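You operate a simulated robot arm through the tools that you are given. There is no shell and no other tool. Be economical: measure what you need, move in short steps, check, and stop when the job is done.

You run a simulated robot arm. Do the job below in one go: nothing can be reset, and whatever is moved stays where it is left.

Task
Take the white valve seat and leave it on the white ferrule gasket.
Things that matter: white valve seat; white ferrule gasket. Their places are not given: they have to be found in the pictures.

Only the result counts: the job must be done as asked and must still hold three seconds after the hand-in. Knocking over, shifting, dropping, spilling or breaking anything else fails it.

Robot
A 7-joint arm with a two-finger parallel gripper, fixed in place. Base frame: the origin is at the foot of the arm, x ahead of it, y to its left, z up; the work surface is at about z = 0. Lengths are in m, angles in rad, forces in N, time in s.
With the tool pointing down near the work surface it reaches from about 0.22 to 0.58 m from the base axis. Its first joint turns from -1.152 to 1.152 rad. Payload 2.5 kg.
Tool frame: the origin (TCP) lies between the finger pads and is the grasp point; the fingertips stand 0.023 m ahead of it; z points along the fingers, y is the line along which they close. The gripper opens to 0.094 m. The fingers are 0.038 m wide and 0.01 m thick; the gripper's body (0.054 by 0.096 m) begins 0.039 m behind the TCP.
Orientation is that of the tool frame in the base frame, as a unit quaternion [w, x, y, z]. With the fingers straight down and closing along the base's y, the tool's x points along the base's -x, its y along +y and its z along -z.

Tools
- The arm moves only by the tool play_rows. Its arguments are lists of equal length, an entry for each row: "delta_pos": the shift along the tool's x, y, z in units of 400 mm (1.0 is 400 mm), a list of three; "twist": the turn about the tool's z in units of 60 degrees (1.0 is 60 degrees). In form: {"delta_pos": [[dx, dy, dz], ...], "twist": [twist, ...]}. A call has 1 to 8 rows; each row is the pose to reach, as a shift and turn from the pose commanded when the call began, along the tool's axes at that moment. "gripper" is the opening, from 0 (shut) to 1 (fully open), set as the call begins (left out, the last holds). A call with a number of a shift or a turn outside -1 to 1 is refused whole. A row lasts 0.2 s, in which the tool goes at most 0.05 m and 0.15 rad; a call with a longer step from one row to the next is refused whole, and so is a gripper value outside its range. Where a pose cannot be reached the arm comes as near as it can. A force on the tool above 40 N (or 10 N above the force at the start of the call, whichever is more), or a blocked arm, ends the call early, and 0.2 s more pass. Each finger travels about 0.108 m/s and halts on what it meets, pressing with about 29 N; the grip force reading is that of the motor and also rises with nothing between the fingers. The clock runs only during rows and for 0.2 s after the last one: add rows that repeat a pose to give the fingers time. It gives the time, the measured TCP pose, the force on the tool (base axes), the opening and the grip force at its end, in the units of the frame above (readings bear some noise).
- Cameras (640 x 400 px; columns grow to the right, rows downward): "scene" is fixed at [0.1204, -0.4229, 0.5217]; the picture's right is [0.75, -0.67, 0.00], its down [-0.51, -0.57, -0.64] and it looks along [0.42, 0.48, -0.77] (base axes); focal length 277 px, centre (320, 200). "wrist" rides on the gripper at [-0.039, 0, -0.044] in the tool frame; the picture's right is [0.00, -1.00, 0.00], its down [0.97, 0.00, -0.24] and it looks along [0.24, 0.00, 0.97] (tool axes); focal length 218 px, centre (320, 200).
- snapshot(camera): a new picture of that camera. It takes no simulated time.
- locate(camera, pixels): for up to 12 pixels [column, row] of the newest picture of that camera ("zoom" is the newest enlarged one), the place [x, y, z] in the base frame of the surface seen there, good to about 0.002 m. It takes no simulated time.
- enlarge(camera, box): a new picture of the part [left, top, right, bottom] of that camera's present view, enlarged. It takes no simulated time.
- job_done(): hands the job in; it is judged then, once.

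Work in short steps. Measure before you move; look again where a grasp or a placing could have gone wrong, and mend it. You have 60 turns and 26 pictures in all, those below and enlarged ones among them. Open the gripper and draw the arm clear of the work before you hand the job in, unless the task says otherwise; then end with one line.

The tools are called as a command line: name --argument value ..., lists and objects as JSON in quotes. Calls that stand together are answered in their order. play_rows: Moves the arm, as the interface text tells. Its arguments: {"type":"object","properties":{"delta_pos":{"type":"array","items":{"type":"array","items":{"type":"number"}}},"twist":{"type":"array","items":{"type":"number"}},"gripper":{"type":"number"}},"required":["delta_pos","twist"]} The other tools are called the same way: snapshot (camera) takes a picture; locate (camera, pixels) gives the place of the surface under pixels of a picture; enlarge (camera, box) takes an enlarged picture of a part of a camera's view; job_done () hands the job in.

At the start:

```text
clock: 0.0
ee_pos: [0.249, -0.2505, 0.3233]
orientation: [0.0, 0.0, 1.0, 0.001]
force: [0.7, -1.3, -0.2]
grip_width: 0.0939
gripper_force: 0.0
```

scene: 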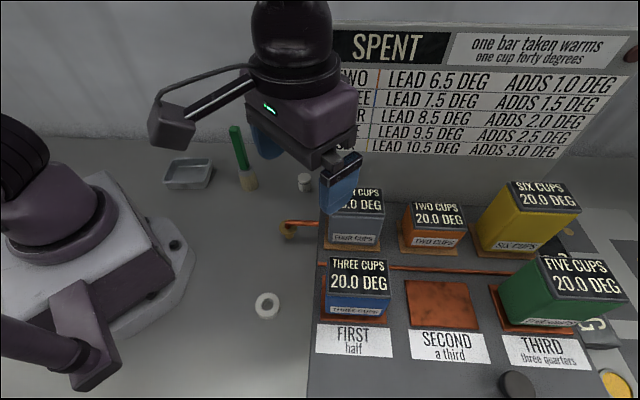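
wrist: 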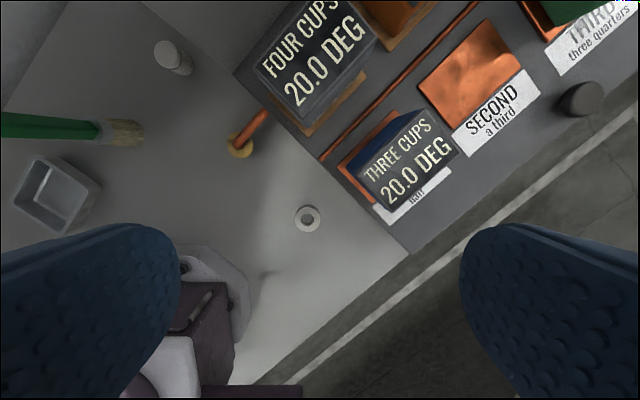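

Two white items are visible: a ring at scene (267,305) and a small white cylinder at (304,182). I enlarge both to tell them apart.

enlarge --camera "scene" --box '[230, 280, 310, 330]'

enlarge --camera "scene" --box '[264, 160, 344, 210]'

locate --camera "scene" --pixels '[[267, 305], [267, 296], [258, 300], [278, 305], [304, 176], [304, 186], [250, 320], [285, 195]]'

locate --camera "wrist" --pixels '[[308, 218], [298, 219], [319, 219], [308, 207], [308, 230], [165, 50], [178, 62], [190, 66], [300, 260], [239, 148]]'

```text
8.00 times, centred on (270, 305) of scene
```

zoom: 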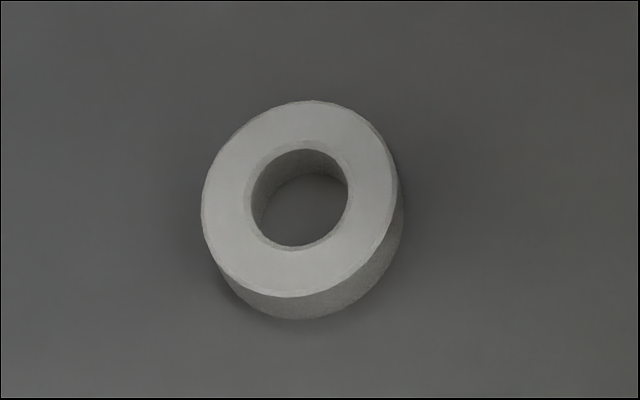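

```text
8.00 times, centred on (304, 185) of scene
```

zoom: 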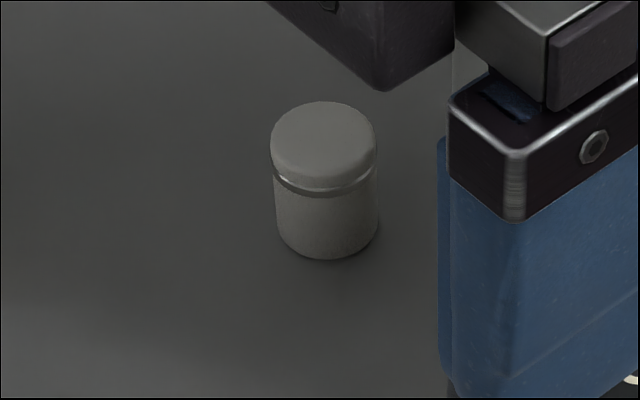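

```text
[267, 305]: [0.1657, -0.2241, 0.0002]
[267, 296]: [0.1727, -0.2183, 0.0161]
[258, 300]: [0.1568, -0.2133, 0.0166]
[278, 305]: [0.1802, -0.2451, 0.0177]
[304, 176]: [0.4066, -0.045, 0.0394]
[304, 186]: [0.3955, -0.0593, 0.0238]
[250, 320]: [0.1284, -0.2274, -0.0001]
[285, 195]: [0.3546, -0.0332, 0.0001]
```

```text
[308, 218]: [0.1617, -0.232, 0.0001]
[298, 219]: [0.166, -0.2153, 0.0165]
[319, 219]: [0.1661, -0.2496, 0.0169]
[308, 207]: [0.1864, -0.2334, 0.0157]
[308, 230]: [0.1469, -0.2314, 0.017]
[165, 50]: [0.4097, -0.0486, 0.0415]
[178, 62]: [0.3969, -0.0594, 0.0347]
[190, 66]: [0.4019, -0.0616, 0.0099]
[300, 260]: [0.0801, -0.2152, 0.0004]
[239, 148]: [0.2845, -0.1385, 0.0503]
```

The ring at (267,305) is a gasket or seat, and the cylinder looks like a small lidded jar, so another white ring may be hidden. I look at the right part of the scene.

enlarge --camera "scene" --box '[480, 210, 640, 400]'

enlarge --camera "scene" --box '[140, 130, 320, 250]'

```text
2.11 times, centred on (560, 305) of scene
```

zoom: 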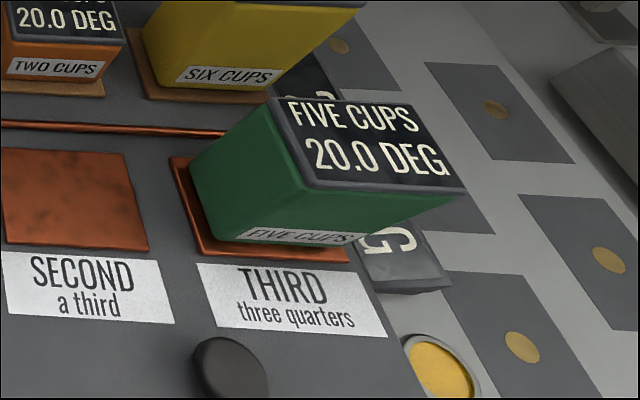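

```text
3.33 times, centred on (230, 190) of scene
```

zoom: 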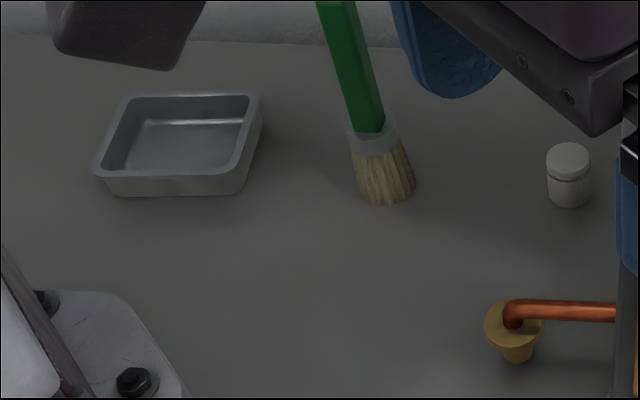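

No second ring yet; areas behind the arm and boxes are hidden. Before moving the wrist camera I measure the panel, the box tops and the wall.

locate --camera "scene" --pixels '[[400, 45], [400, 150], [600, 150], [100, 130], [60, 60], [355, 190], [437, 210], [545, 195], [360, 270], [580, 280], [240, 130], [190, 165]]'

```text
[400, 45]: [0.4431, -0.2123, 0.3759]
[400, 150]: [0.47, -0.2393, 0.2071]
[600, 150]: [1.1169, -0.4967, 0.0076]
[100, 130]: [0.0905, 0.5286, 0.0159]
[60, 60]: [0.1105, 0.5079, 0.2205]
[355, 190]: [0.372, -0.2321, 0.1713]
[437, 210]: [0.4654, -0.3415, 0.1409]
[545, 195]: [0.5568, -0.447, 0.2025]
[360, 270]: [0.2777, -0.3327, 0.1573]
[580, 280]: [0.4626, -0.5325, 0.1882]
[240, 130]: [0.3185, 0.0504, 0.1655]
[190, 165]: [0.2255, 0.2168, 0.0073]
```

The panel stands around (0.45,-0.22), rising to about z 0.38. I move along +y at x=0.25 first, then forward, to see the left and rear area.

play_rows --delta_pos '[[0, 0.12, -0.03], [0, 0.24, -0.06], [0, 0.36, -0.1], [0, 0.48, -0.1], [0, 0.6, -0.1], [0, 0.7, -0.1], [-0.1, 0.75, -0.1], [-0.2, 0.75, -0.1]]' --twist '[0, 0, 0, 0, 0, 0, 0, 0]'

snapshot --camera "wrist"

snapshot --camera "scene"

```text
refused: row 3 steps farther than a row can; nothing moved
```

```text
19 pictures are left
```

wrist: 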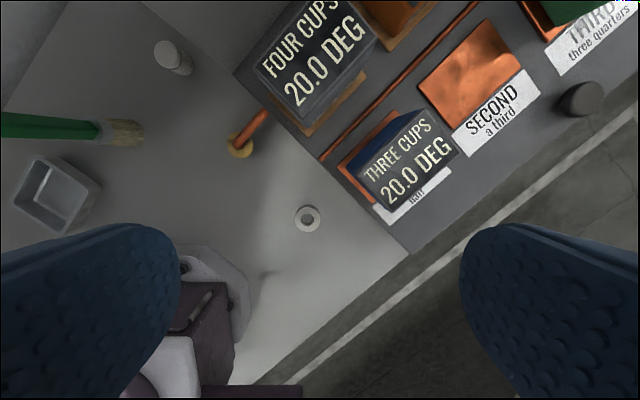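

```text
18 pictures are left
```

scene: 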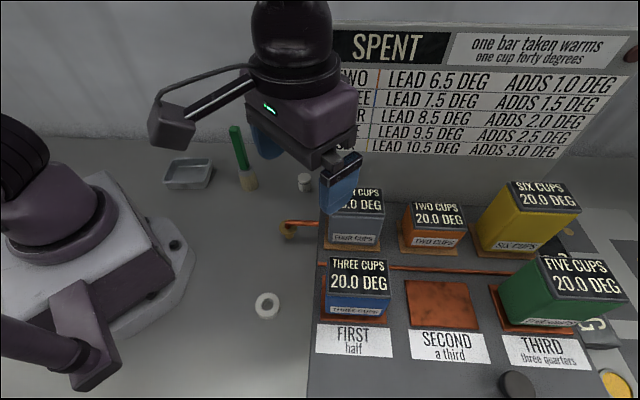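

A step was slightly too long, so nothing moved. I repeat with smaller steps.

play_rows --delta_pos '[[0, 0.11, -0.03], [0, 0.22, -0.06], [0, 0.33, -0.08], [0, 0.44, -0.1], [0, 0.55, -0.1], [0, 0.66, -0.1], [-0.08, 0.73, -0.1], [-0.18, 0.75, -0.1]]' --twist '[0, 0, 0, 0, 0, 0, 0, 0]'

```text
clock: 1.8
ee_pos: [0.3217, 0.0489, 0.3652]
orientation: [0.0, 0.0, 1.0, -0.001]
force: [-0.1, -0.5, 0.5]
grip_width: 0.0937
gripper_force: 0.1
```

The arm moved as planned to (0.32, 0.05, 0.365). I take both pictures now.

snapshot --camera "wrist"

snapshot --camera "scene"

```text
17 pictures are left
```

wrist: 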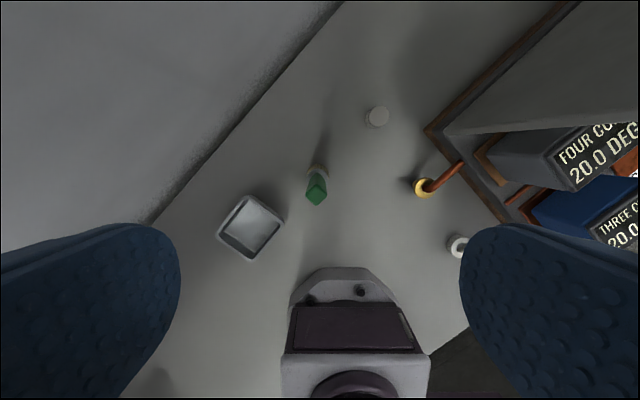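

```text
16 pictures are left
```

scene: 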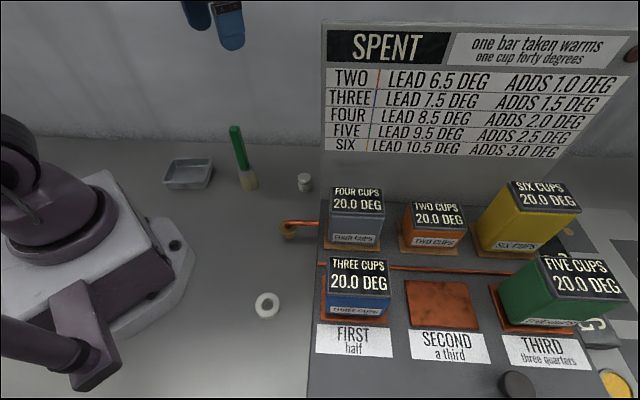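

Only the cylinder at wrist (376,117) and the ring at (456,245) are white on the open bench. I enlarge the cylinder and measure it.

enlarge --camera "wrist" --box '[346, 97, 410, 137]'

enlarge --camera "scene" --box '[284, 170, 324, 195]'

locate --camera "wrist" --pixels '[[378, 113], [388, 113], [370, 113], [378, 106], [367, 120], [375, 125], [430, 130], [440, 131], [424, 187], [500, 60], [540, 20]]'

```text
10.00 times, centred on (378, 117) of wrist
```

zoom: 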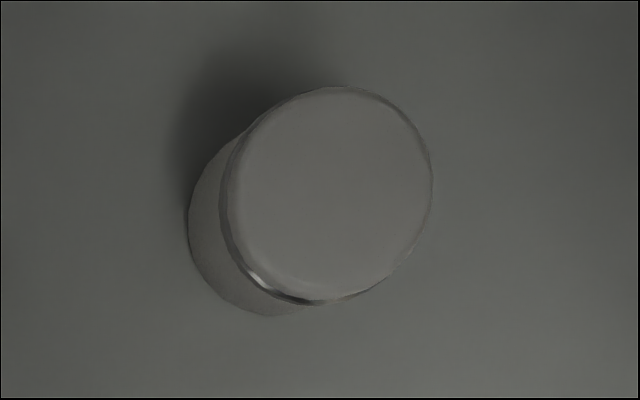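

```text
16.00 times, centred on (304, 182) of scene
```

zoom: 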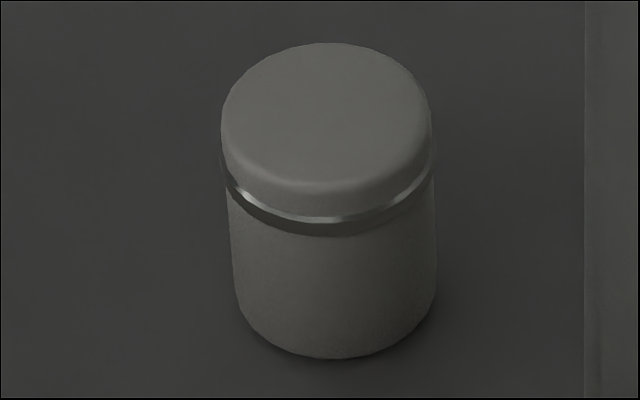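

```text
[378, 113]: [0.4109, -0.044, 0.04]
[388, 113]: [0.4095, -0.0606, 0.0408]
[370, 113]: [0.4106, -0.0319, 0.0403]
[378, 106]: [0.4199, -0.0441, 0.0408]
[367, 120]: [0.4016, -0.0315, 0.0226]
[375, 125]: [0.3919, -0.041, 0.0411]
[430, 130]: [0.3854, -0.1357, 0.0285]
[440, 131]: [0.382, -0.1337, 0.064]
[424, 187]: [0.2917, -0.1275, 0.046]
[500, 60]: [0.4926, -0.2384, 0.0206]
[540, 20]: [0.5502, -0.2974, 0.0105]
```

The cylinder is a turned part with a metal band, about 33 mm wide and 41 mm tall, centred near (0.406,-0.046): the valve seat. The ring (about 40 mm, 17 mm tall, near (0.167,-0.2325)) is the gasket. I measure the panel's left edge and the brush for clearance.

locate --camera "scene" --pixels '[[324, 40], [324, 100], [321, 170], [320, 200], [236, 128], [247, 170], [292, 222], [286, 232]]'

locate --camera "wrist" --pixels '[[379.5, 116.5], [385, 110], [372, 122], [318, 200], [310, 178], [318, 165]]'

```text
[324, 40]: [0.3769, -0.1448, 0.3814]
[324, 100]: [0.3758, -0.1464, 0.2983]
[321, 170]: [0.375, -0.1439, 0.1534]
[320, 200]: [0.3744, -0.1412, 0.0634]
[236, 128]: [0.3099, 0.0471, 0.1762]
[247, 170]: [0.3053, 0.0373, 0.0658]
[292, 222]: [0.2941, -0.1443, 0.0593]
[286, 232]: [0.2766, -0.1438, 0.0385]
```

```text
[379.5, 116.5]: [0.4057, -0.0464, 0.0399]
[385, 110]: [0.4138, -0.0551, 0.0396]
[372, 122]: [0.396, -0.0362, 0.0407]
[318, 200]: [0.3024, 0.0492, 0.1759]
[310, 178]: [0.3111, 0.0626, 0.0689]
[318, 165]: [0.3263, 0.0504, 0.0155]
```

The panel edge is at (0.376,-0.145), 5 cm off the gripper body at the grasp, and the brush is clear. I move above the seat at (0.4057,-0.0464), lower to z about 0.12 and narrow the opening.

play_rows --delta_pos '[[-0.07, -0.08, 0], [-0.14, -0.16, 0], [-0.21, -0.238, 0], [-0.21, -0.238, 0.12], [-0.21, -0.238, 0.24], [-0.21, -0.238, 0.36], [-0.21, -0.238, 0.48], [-0.21, -0.238, 0.6]]' --twist '[0, 0, 0, 0, 0, 0, 0, 0]' --gripper 0.65

snapshot --camera "wrist"

```text
clock: 3.6
ee_pos: [0.4032, -0.0467, 0.121]
orientation: [0.001, 0.0, 1.0, 0.0]
force: [-0.1, -0.6, 0.7]
grip_width: 0.0613
gripper_force: 0.0
```

```text
13 pictures are left
```

wrist: 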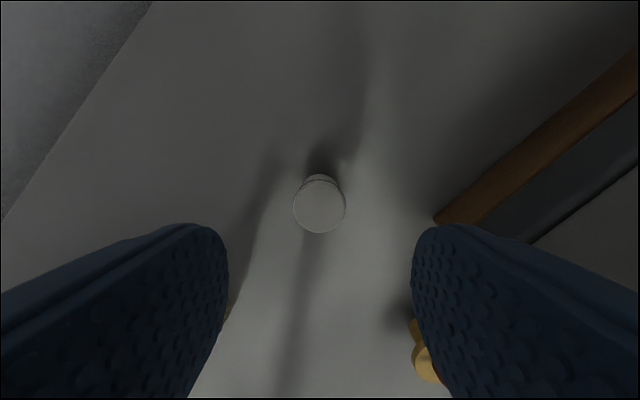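

The seat's top is at wrist (319,204), centred between the fingers. I measure its rim for the last alignment.

locate --camera "wrist" --pixels '[[319, 204], [297, 204], [342, 204], [319, 182], [319, 228]]'

```text
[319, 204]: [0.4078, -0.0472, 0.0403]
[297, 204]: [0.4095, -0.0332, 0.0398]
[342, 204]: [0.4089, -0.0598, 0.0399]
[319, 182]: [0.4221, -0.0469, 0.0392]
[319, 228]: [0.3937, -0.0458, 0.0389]
```

Centre is (0.408,-0.0466), diameter about 30 mm. I correct x by 5 mm and descend to z = 0.030.

play_rows --delta_pos '[[-0.012, 0, 0.06], [-0.012, 0, 0.12], [-0.012, 0, 0.18], [-0.012, 0, 0.2275], [-0.012, 0, 0.2275]]' --twist '[0, 0, 0, 0, 0]'

play_rows --delta_pos '[[0, 0, 0], [0, 0, 0], [0, 0, 0], [0, 0, 0]]' --twist '[0, 0, 0, 0]' --gripper 0

```text
clock: 4.8
ee_pos: [0.4126, -0.0454, 0.0309]
orientation: [0.0, 0.0, 1.0, -0.001]
force: [-0.5, -0.2, -0.7]
grip_width: 0.0612
gripper_force: 0.2
```

```text
clock: 5.8
ee_pos: [0.4099, -0.0455, 0.0314]
orientation: [-0.001, 0.0, 1.0, 0.0]
force: [0.4, 0.1, -0.9]
grip_width: 0.0308
gripper_force: 28.4
```

Fingers stopped at 30.8 mm with 28 N: the seat is held. I lift straight up 0.2 m and then back off in -x.

play_rows --delta_pos '[[0, 0, -0.06], [0, 0, -0.16], [0, 0, -0.27], [0, 0, -0.38], [0, 0, -0.49], [0.06, 0, -0.55], [0.16, 0, -0.55], [0.26, 0, -0.55]]' --twist '[0, 0, 0, 0, 0, 0, 0, 0]'

snapshot --camera "scene"

locate --camera "scene" --pixels '[[329, 258], [326, 308], [388, 296], [330, 296], [316, 322]]'

```text
clock: 7.6
ee_pos: [0.3057, -0.0467, 0.2536]
orientation: [0.0, 0.0, 1.0, 0.0]
force: [0.8, -0.6, -0.8]
grip_width: 0.0
gripper_force: 28.9
```

```text
12 pictures are left
```

scene: 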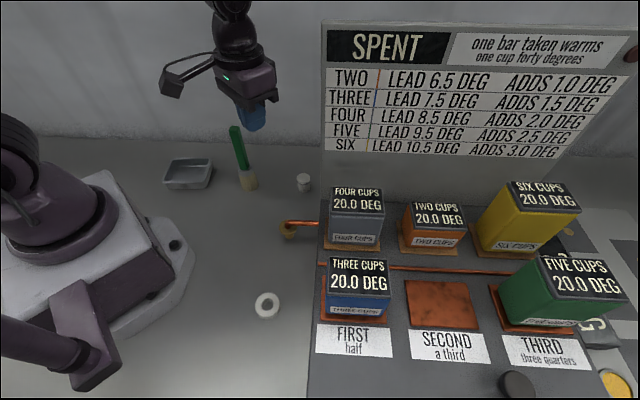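

```text
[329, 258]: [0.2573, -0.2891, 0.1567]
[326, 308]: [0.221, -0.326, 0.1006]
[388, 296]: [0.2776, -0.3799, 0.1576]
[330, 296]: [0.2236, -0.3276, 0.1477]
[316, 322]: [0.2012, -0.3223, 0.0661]
```

The fingers shut to 0 and the seat is still at (304,182): it slipped during the lift. I open, return above it and look.

play_rows --delta_pos '[[-0.1, 0, 0], [-0.2, 0, 0], [-0.26, 0, 0.04], [-0.26, 0, 0.14], [-0.26, 0, 0.25], [-0.26, 0, 0.33], [-0.26, 0, 0.33]]' --twist '[0, 0, 0, 0, 0, 0, 0]' --gripper 0.65

snapshot --camera "wrist"

enlarge --camera "scene" --box '[264, 160, 344, 210]'

locate --camera "wrist" --pixels '[[319, 204], [299, 204], [340, 204], [319, 184], [319, 226]]'

```text
clock: 9.2
ee_pos: [0.4091, -0.0456, 0.1196]
orientation: [0.0, 0.001, 1.0, 0.0]
force: [0.0, 0.7, 0.5]
grip_width: 0.0608
gripper_force: 0.0
```

```text
11 pictures are left
```

wrist: 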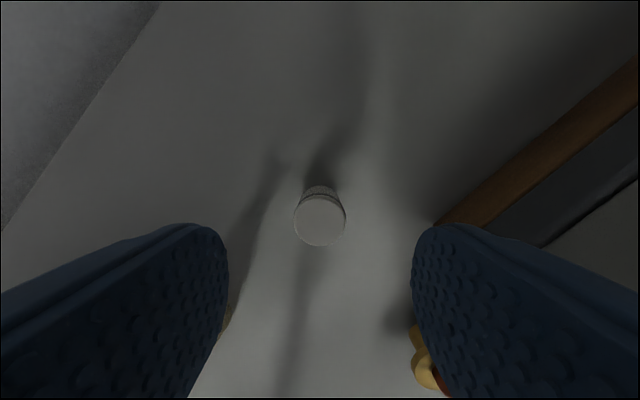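

```text
8.00 times, centred on (304, 185) of scene
```

zoom: 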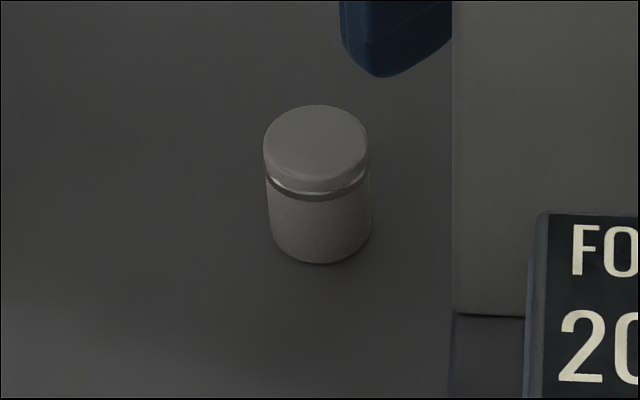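

```text
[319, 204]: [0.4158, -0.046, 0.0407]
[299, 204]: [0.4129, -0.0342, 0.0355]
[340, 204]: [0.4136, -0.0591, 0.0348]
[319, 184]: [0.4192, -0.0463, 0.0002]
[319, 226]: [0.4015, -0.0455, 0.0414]
```

The seat is upright and moved only a few mm (top centre about (0.4055,-0.046)). I regrip lower, closing gently, then will lift slowly.

play_rows --delta_pos '[[0.009, 0, 0.06], [0.009, 0, 0.12], [0.009, 0, 0.18], [0.009, 0, 0.2325], [0.009, 0, 0.2325]]' --twist '[0, 0, 0, 0, 0]'

play_rows --delta_pos '[[0, 0, 0], [0, 0, 0], [0, 0, 0], [0, 0, 0], [0, 0, 0], [0, 0, 0]]' --twist '[0, 0, 0, 0, 0, 0]' --gripper 0

play_rows --delta_pos '[[0, 0, -0.005], [0, 0, -0.01], [0, 0, -0.015], [0, 0, -0.02], [0, 0, -0.025]]' --twist '[0, 0, 0, 0, 0]'

enlarge --camera "scene" --box '[264, 150, 344, 200]'

```text
clock: 10.4
ee_pos: [0.4066, -0.0466, 0.0254]
orientation: [0.0, 0.0, 1.0, 0.0]
force: [0.0, -0.3, 1.4]
grip_width: 0.0614
gripper_force: 0.1
```

```text
clock: 11.8
ee_pos: [0.4041, -0.0475, 0.0261]
orientation: [0.0, 0.0, 1.0, 0.0]
force: [0.0, -0.5, 0.1]
grip_width: 0.0303
gripper_force: 29.1
```

```text
clock: 13.0
ee_pos: [0.4062, -0.0474, 0.0381]
orientation: [0.0, -0.001, 1.0, 0.0]
force: [-0.3, -0.4, -0.2]
grip_width: 0.0305
gripper_force: 29.1
```

```text
8.00 times, centred on (304, 175) of scene
```

zoom: 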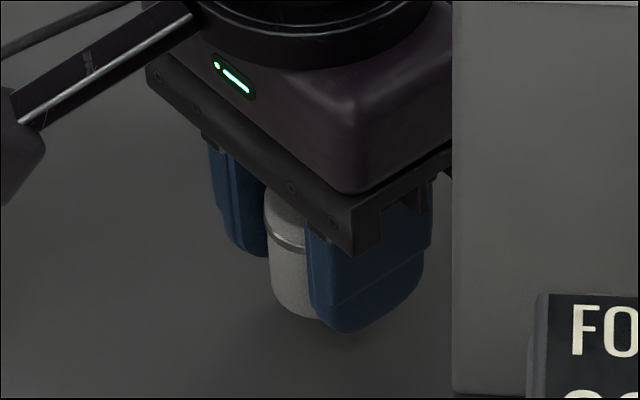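

The bottom of the seat is now at zoom row ~318 against ~342 if it had stayed down, so it is rising with the fingers. I continue slowly.

play_rows --delta_pos '[[0, 0, -0.01], [0, 0, -0.02], [0, 0, -0.03], [0, 0, -0.04], [0, 0, -0.05], [0, 0, -0.06], [0, 0, -0.07], [0, 0, -0.08]]' --twist '[0, 0, 0, 0, 0, 0, 0, 0]'

enlarge --camera "scene" --box '[264, 140, 344, 190]'

```text
clock: 14.8
ee_pos: [0.4058, -0.0475, 0.0694]
orientation: [0.0, 0.0, 1.0, -0.001]
force: [0.2, 0.4, -0.8]
grip_width: 0.0303
gripper_force: 29.3
```

```text
8.00 times, centred on (304, 165) of scene
```

zoom: 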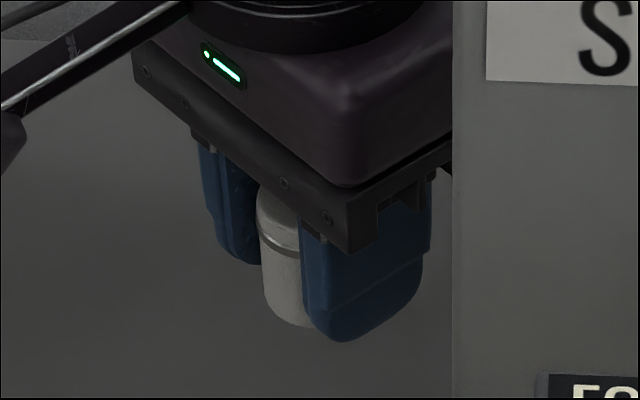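

The seat keeps its place in the fingers at z = 0.069. I go on lifting to 0.15 at a moderate pace and begin drawing back in -x.

play_rows --delta_pos '[[0, 0, -0.025], [0, 0, -0.055], [0, 0, -0.085], [0, 0, -0.115], [0, 0, -0.145], [0, 0, -0.175], [0.01, 0, -0.195], [0.03, 0, -0.2]]' --twist '[0, 0, 0, 0, 0, 0, 0, 0]'

play_rows --delta_pos '[[0.03, 0, 0], [0.07, 0, 0], [0.11, 0, 0], [0.15, 0, 0], [0.19, 0, 0], [0.23, 0, 0], [0.27, 0, 0], [0.3, 0, 0]]' --twist '[0, 0, 0, 0, 0, 0, 0, 0]'

```text
clock: 16.6
ee_pos: [0.3944, -0.0483, 0.1498]
orientation: [0.0, 0.001, 1.0, 0.0]
force: [-0.7, 0.5, -0.6]
grip_width: 0.0302
gripper_force: 29.2
```

```text
clock: 18.4
ee_pos: [0.2734, -0.0462, 0.1502]
orientation: [0.0, 0.0, 1.0, 0.0]
force: [-0.3, 0.3, -0.7]
grip_width: 0.0305
gripper_force: 29.0
```

Still held (30.5 mm) at (0.273,-0.046,0.150). I carry it diagonally toward the gasket at (0.167,-0.2325) in two slow calls.

play_rows --delta_pos '[[0.01, -0.02, 0], [0.027, -0.05, 0], [0.045, -0.08, 0], [0.064, -0.112, 0], [0.083, -0.145, 0], [0.102, -0.178, 0], [0.121, -0.21, 0], [0.133, -0.232, 0]]' --twist '[0, 0, 0, 0, 0, 0, 0, 0]'

play_rows --delta_pos '[[0.01, -0.02, 0], [0.027, -0.05, 0], [0.045, -0.08, 0], [0.064, -0.112, 0], [0.083, -0.145, 0], [0.102, -0.178, 0], [0.121, -0.21, 0], [0.133, -0.232, 0]]' --twist '[0, 0, 0, 0, 0, 0, 0, 0]'

snapshot --camera "scene"

snapshot --camera "wrist"

```text
clock: 20.2
ee_pos: [0.2208, -0.1398, 0.1499]
orientation: [0.0, 0.0, 1.0, 0.0]
force: [-0.2, 0.2, -0.1]
grip_width: 0.0304
gripper_force: 28.8
```

```text
clock: 22.0
ee_pos: [0.1666, -0.2324, 0.1498]
orientation: [0.001, 0.0, 1.0, 0.0]
force: [1.4, 0.2, -0.4]
grip_width: 0.0304
gripper_force: 28.6
```

```text
7 pictures are left
```

scene: 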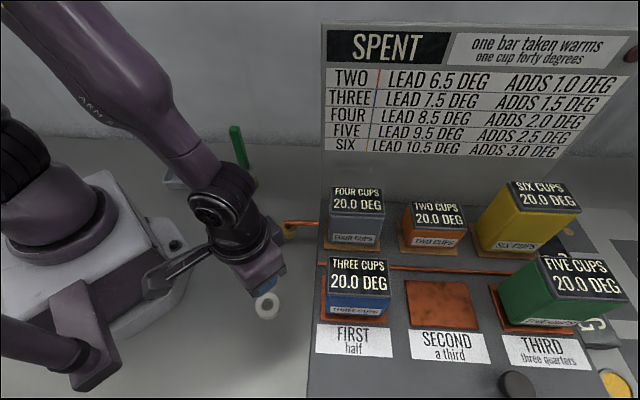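

```text
6 pictures are left
```

wrist: 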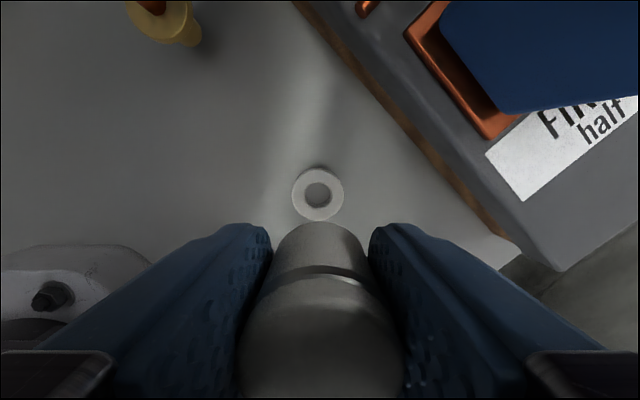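

The seat is held and the gasket is at wrist (318,194). I measure the gasket's rim and the seat's top.

locate --camera "wrist" --pixels '[[297, 194], [339, 194], [318, 173], [318, 215], [303, 179], [333, 209], [318, 305], [318, 345], [318, 395], [318, 255], [250, 340], [392, 340]]'

enlarge --camera "wrist" --box '[268, 154, 368, 234]'

```text
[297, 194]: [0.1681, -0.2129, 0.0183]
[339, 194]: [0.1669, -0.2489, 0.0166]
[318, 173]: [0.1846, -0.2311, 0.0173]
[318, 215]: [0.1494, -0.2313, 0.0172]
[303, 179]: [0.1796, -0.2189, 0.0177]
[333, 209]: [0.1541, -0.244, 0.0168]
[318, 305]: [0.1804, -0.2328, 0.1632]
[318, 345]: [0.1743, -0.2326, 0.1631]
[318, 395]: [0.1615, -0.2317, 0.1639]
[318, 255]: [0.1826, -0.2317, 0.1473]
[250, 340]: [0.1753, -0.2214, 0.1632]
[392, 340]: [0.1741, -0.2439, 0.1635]
```

```text
5.00 times, centred on (318, 194) of wrist
```

zoom: 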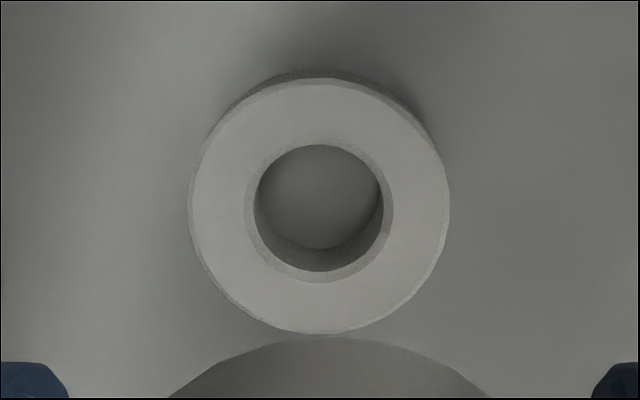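

Gasket centre is (0.166,-0.2311) with its top at z 0.017; the seat's axis is near (0.167,-0.2325) with its bottom at about 0.1225. I shift 1.4 mm in y and descend 0.100 m, leaving about 5 mm.

play_rows --delta_pos '[[0.002, 0.0035, 0.02], [0.002, 0.0035, 0.06], [0.002, 0.0035, 0.1], [0.002, 0.0035, 0.14], [0.002, 0.0035, 0.18], [0.002, 0.0035, 0.22], [0.002, 0.0035, 0.25], [0.002, 0.0035, 0.25]]' --twist '[0, 0, 0, 0, 0, 0, 0, 0]'

enlarge --camera "scene" --box '[220, 265, 316, 325]'

```text
clock: 23.8
ee_pos: [0.1678, -0.2305, 0.0498]
orientation: [0.0, 0.0, 1.0, 0.0]
force: [-0.1, 0.5, -0.2]
grip_width: 0.0302
gripper_force: 28.4
```

```text
6.67 times, centred on (268, 295) of scene
```

zoom: 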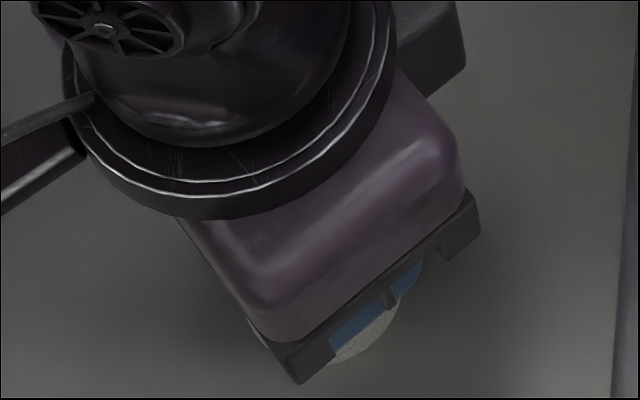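

The view is blocked by the hand; the pose is (0.1678,-0.2305,0.0498) with no contact force. I creep down 4.5 mm in small steps, watching the force.

play_rows --delta_pos '[[0, 0, 0.003], [0, 0, 0.006], [0, 0, 0.009], [0, 0, 0.0113], [0, 0, 0.0113]]' --twist '[0, 0, 0, 0, 0]'

```text
clock: 25.0
ee_pos: [0.1672, -0.2302, 0.044]
orientation: [0.0, 0.0, 1.0, 0.0]
force: [-0.9, 0.3, -1.0]
grip_width: 0.0303
gripper_force: 28.9
```

No contact yet. I go another 0.8 mm at a time.

play_rows --delta_pos '[[0, 0, 0.002], [0, 0, 0.002]]' --twist '[0, 0]'

play_rows --delta_pos '[[0, 0, 0.002], [0, 0, 0.002]]' --twist '[0, 0]'

```text
clock: 25.6
ee_pos: [0.1668, -0.2314, 0.0436]
orientation: [0.0, 0.0, 1.0, 0.0]
force: [0.1, 0.4, -0.3]
grip_width: 0.0303
gripper_force: 29.0
```

```text
clock: 26.2
ee_pos: [0.1677, -0.2321, 0.0433]
orientation: [-0.001, 0.0, 1.0, -0.001]
force: [-0.5, 0.5, 1.4]
grip_width: 0.0302
gripper_force: 29.5
```

The force may be just rising (1.4 N). One more small step to confirm contact.

play_rows --delta_pos '[[0, 0, 0.002], [0, 0, 0.002]]' --twist '[0, 0]'

```text
clock: 26.8
ee_pos: [0.1659, -0.2306, 0.0422]
orientation: [0.001, 0.0, 1.0, -0.001]
force: [-2.1, -0.2, 21.2]
grip_width: 0.0302
gripper_force: 28.5
```

Contact: 21 N upward. I ease up 0.7 mm and then open the fingers.

play_rows --delta_pos '[[0, 0, -0.0015], [0, 0, -0.0015]]' --twist '[0, 0]'

play_rows --delta_pos '[[0, 0, 0], [0, 0, 0], [0, 0, 0]]' --twist '[0, 0, 0]' --gripper 0.65

play_rows --delta_pos '[[0, 0, -0.03], [0, 0, -0.08], [0, 0, -0.15], [0, 0, -0.25], [0, 0, -0.35], [0, 0, -0.45]]' --twist '[0, 0, 0, 0, 0, 0]'

snapshot --camera "wrist"

```text
clock: 27.4
ee_pos: [0.1675, -0.2309, 0.0426]
orientation: [0.001, -0.001, 1.0, -0.001]
force: [-0.6, -1.5, 13.4]
grip_width: 0.0303
gripper_force: 29.4
```

```text
clock: 28.2
ee_pos: [0.167, -0.231, 0.0422]
orientation: [0.0, -0.001, 1.0, 0.0]
force: [0.0, 0.3, -0.1]
grip_width: 0.0609
gripper_force: 0.0
```

```text
clock: 29.6
ee_pos: [0.1662, -0.2332, 0.2231]
orientation: [0.001, -0.001, 1.0, 0.001]
force: [0.2, -0.9, -0.9]
grip_width: 0.0609
gripper_force: 0.1
```

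```text
3 pictures are left
```

wrist: 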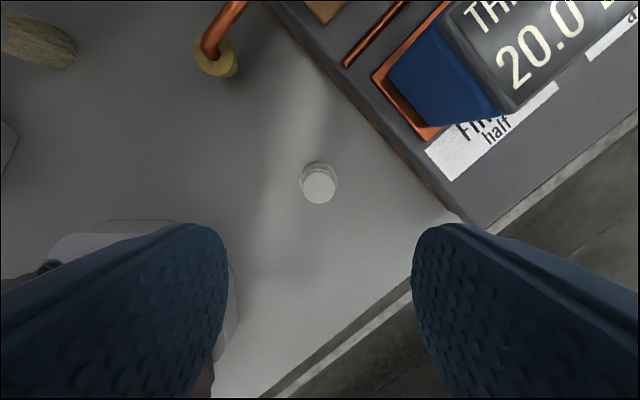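

The seat stands centred on the gasket at wrist (319,183). I draw the arm away toward +y and check with the scene camera.

play_rows --delta_pos '[[0, 0, -0.1], [-0.08, 0.05, -0.15], [-0.15, 0.12, -0.18], [-0.2, 0.22, -0.2], [-0.2, 0.33, -0.2], [-0.2, 0.44, -0.2], [-0.2, 0.55, -0.2]]' --twist '[0, 0, 0, 0, 0, 0, 0]'

snapshot --camera "scene"

enlarge --camera "scene" --box '[228, 270, 308, 320]'

```text
clock: 31.2
ee_pos: [0.2458, -0.0097, 0.3049]
orientation: [0.0, 0.0, 1.0, 0.0]
force: [0.1, -0.7, 0.0]
grip_width: 0.061
gripper_force: 0.1
```

```text
2 pictures are left
```

scene: 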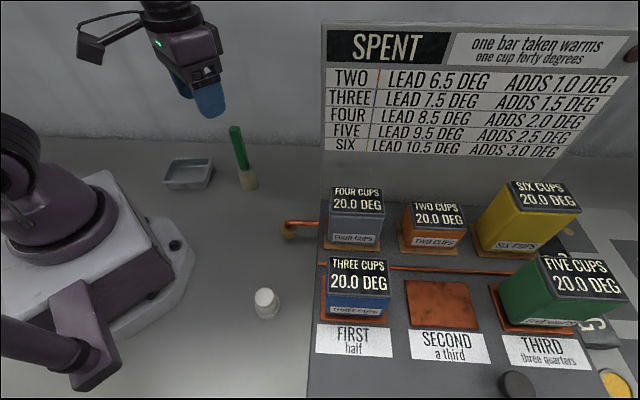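

```text
8.00 times, centred on (268, 295) of scene
```

zoom: 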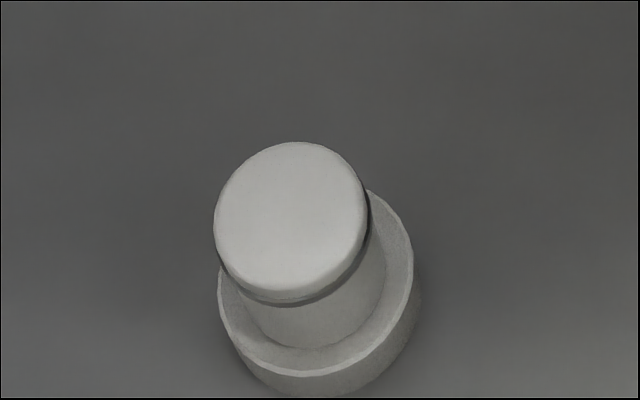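

The seat stands upright and centred on the gasket, nothing else has moved, and the arm is clear with the gripper open. I hand in.

job_done

```text
The job is handed in.
```

The white valve seat is standing upright and centred on the white ferrule gasket, and the job is handed in. The parts weren't labelled: I took the banded white cylinder as the seat and the white ring as the gasket, the only two white parts I could find.
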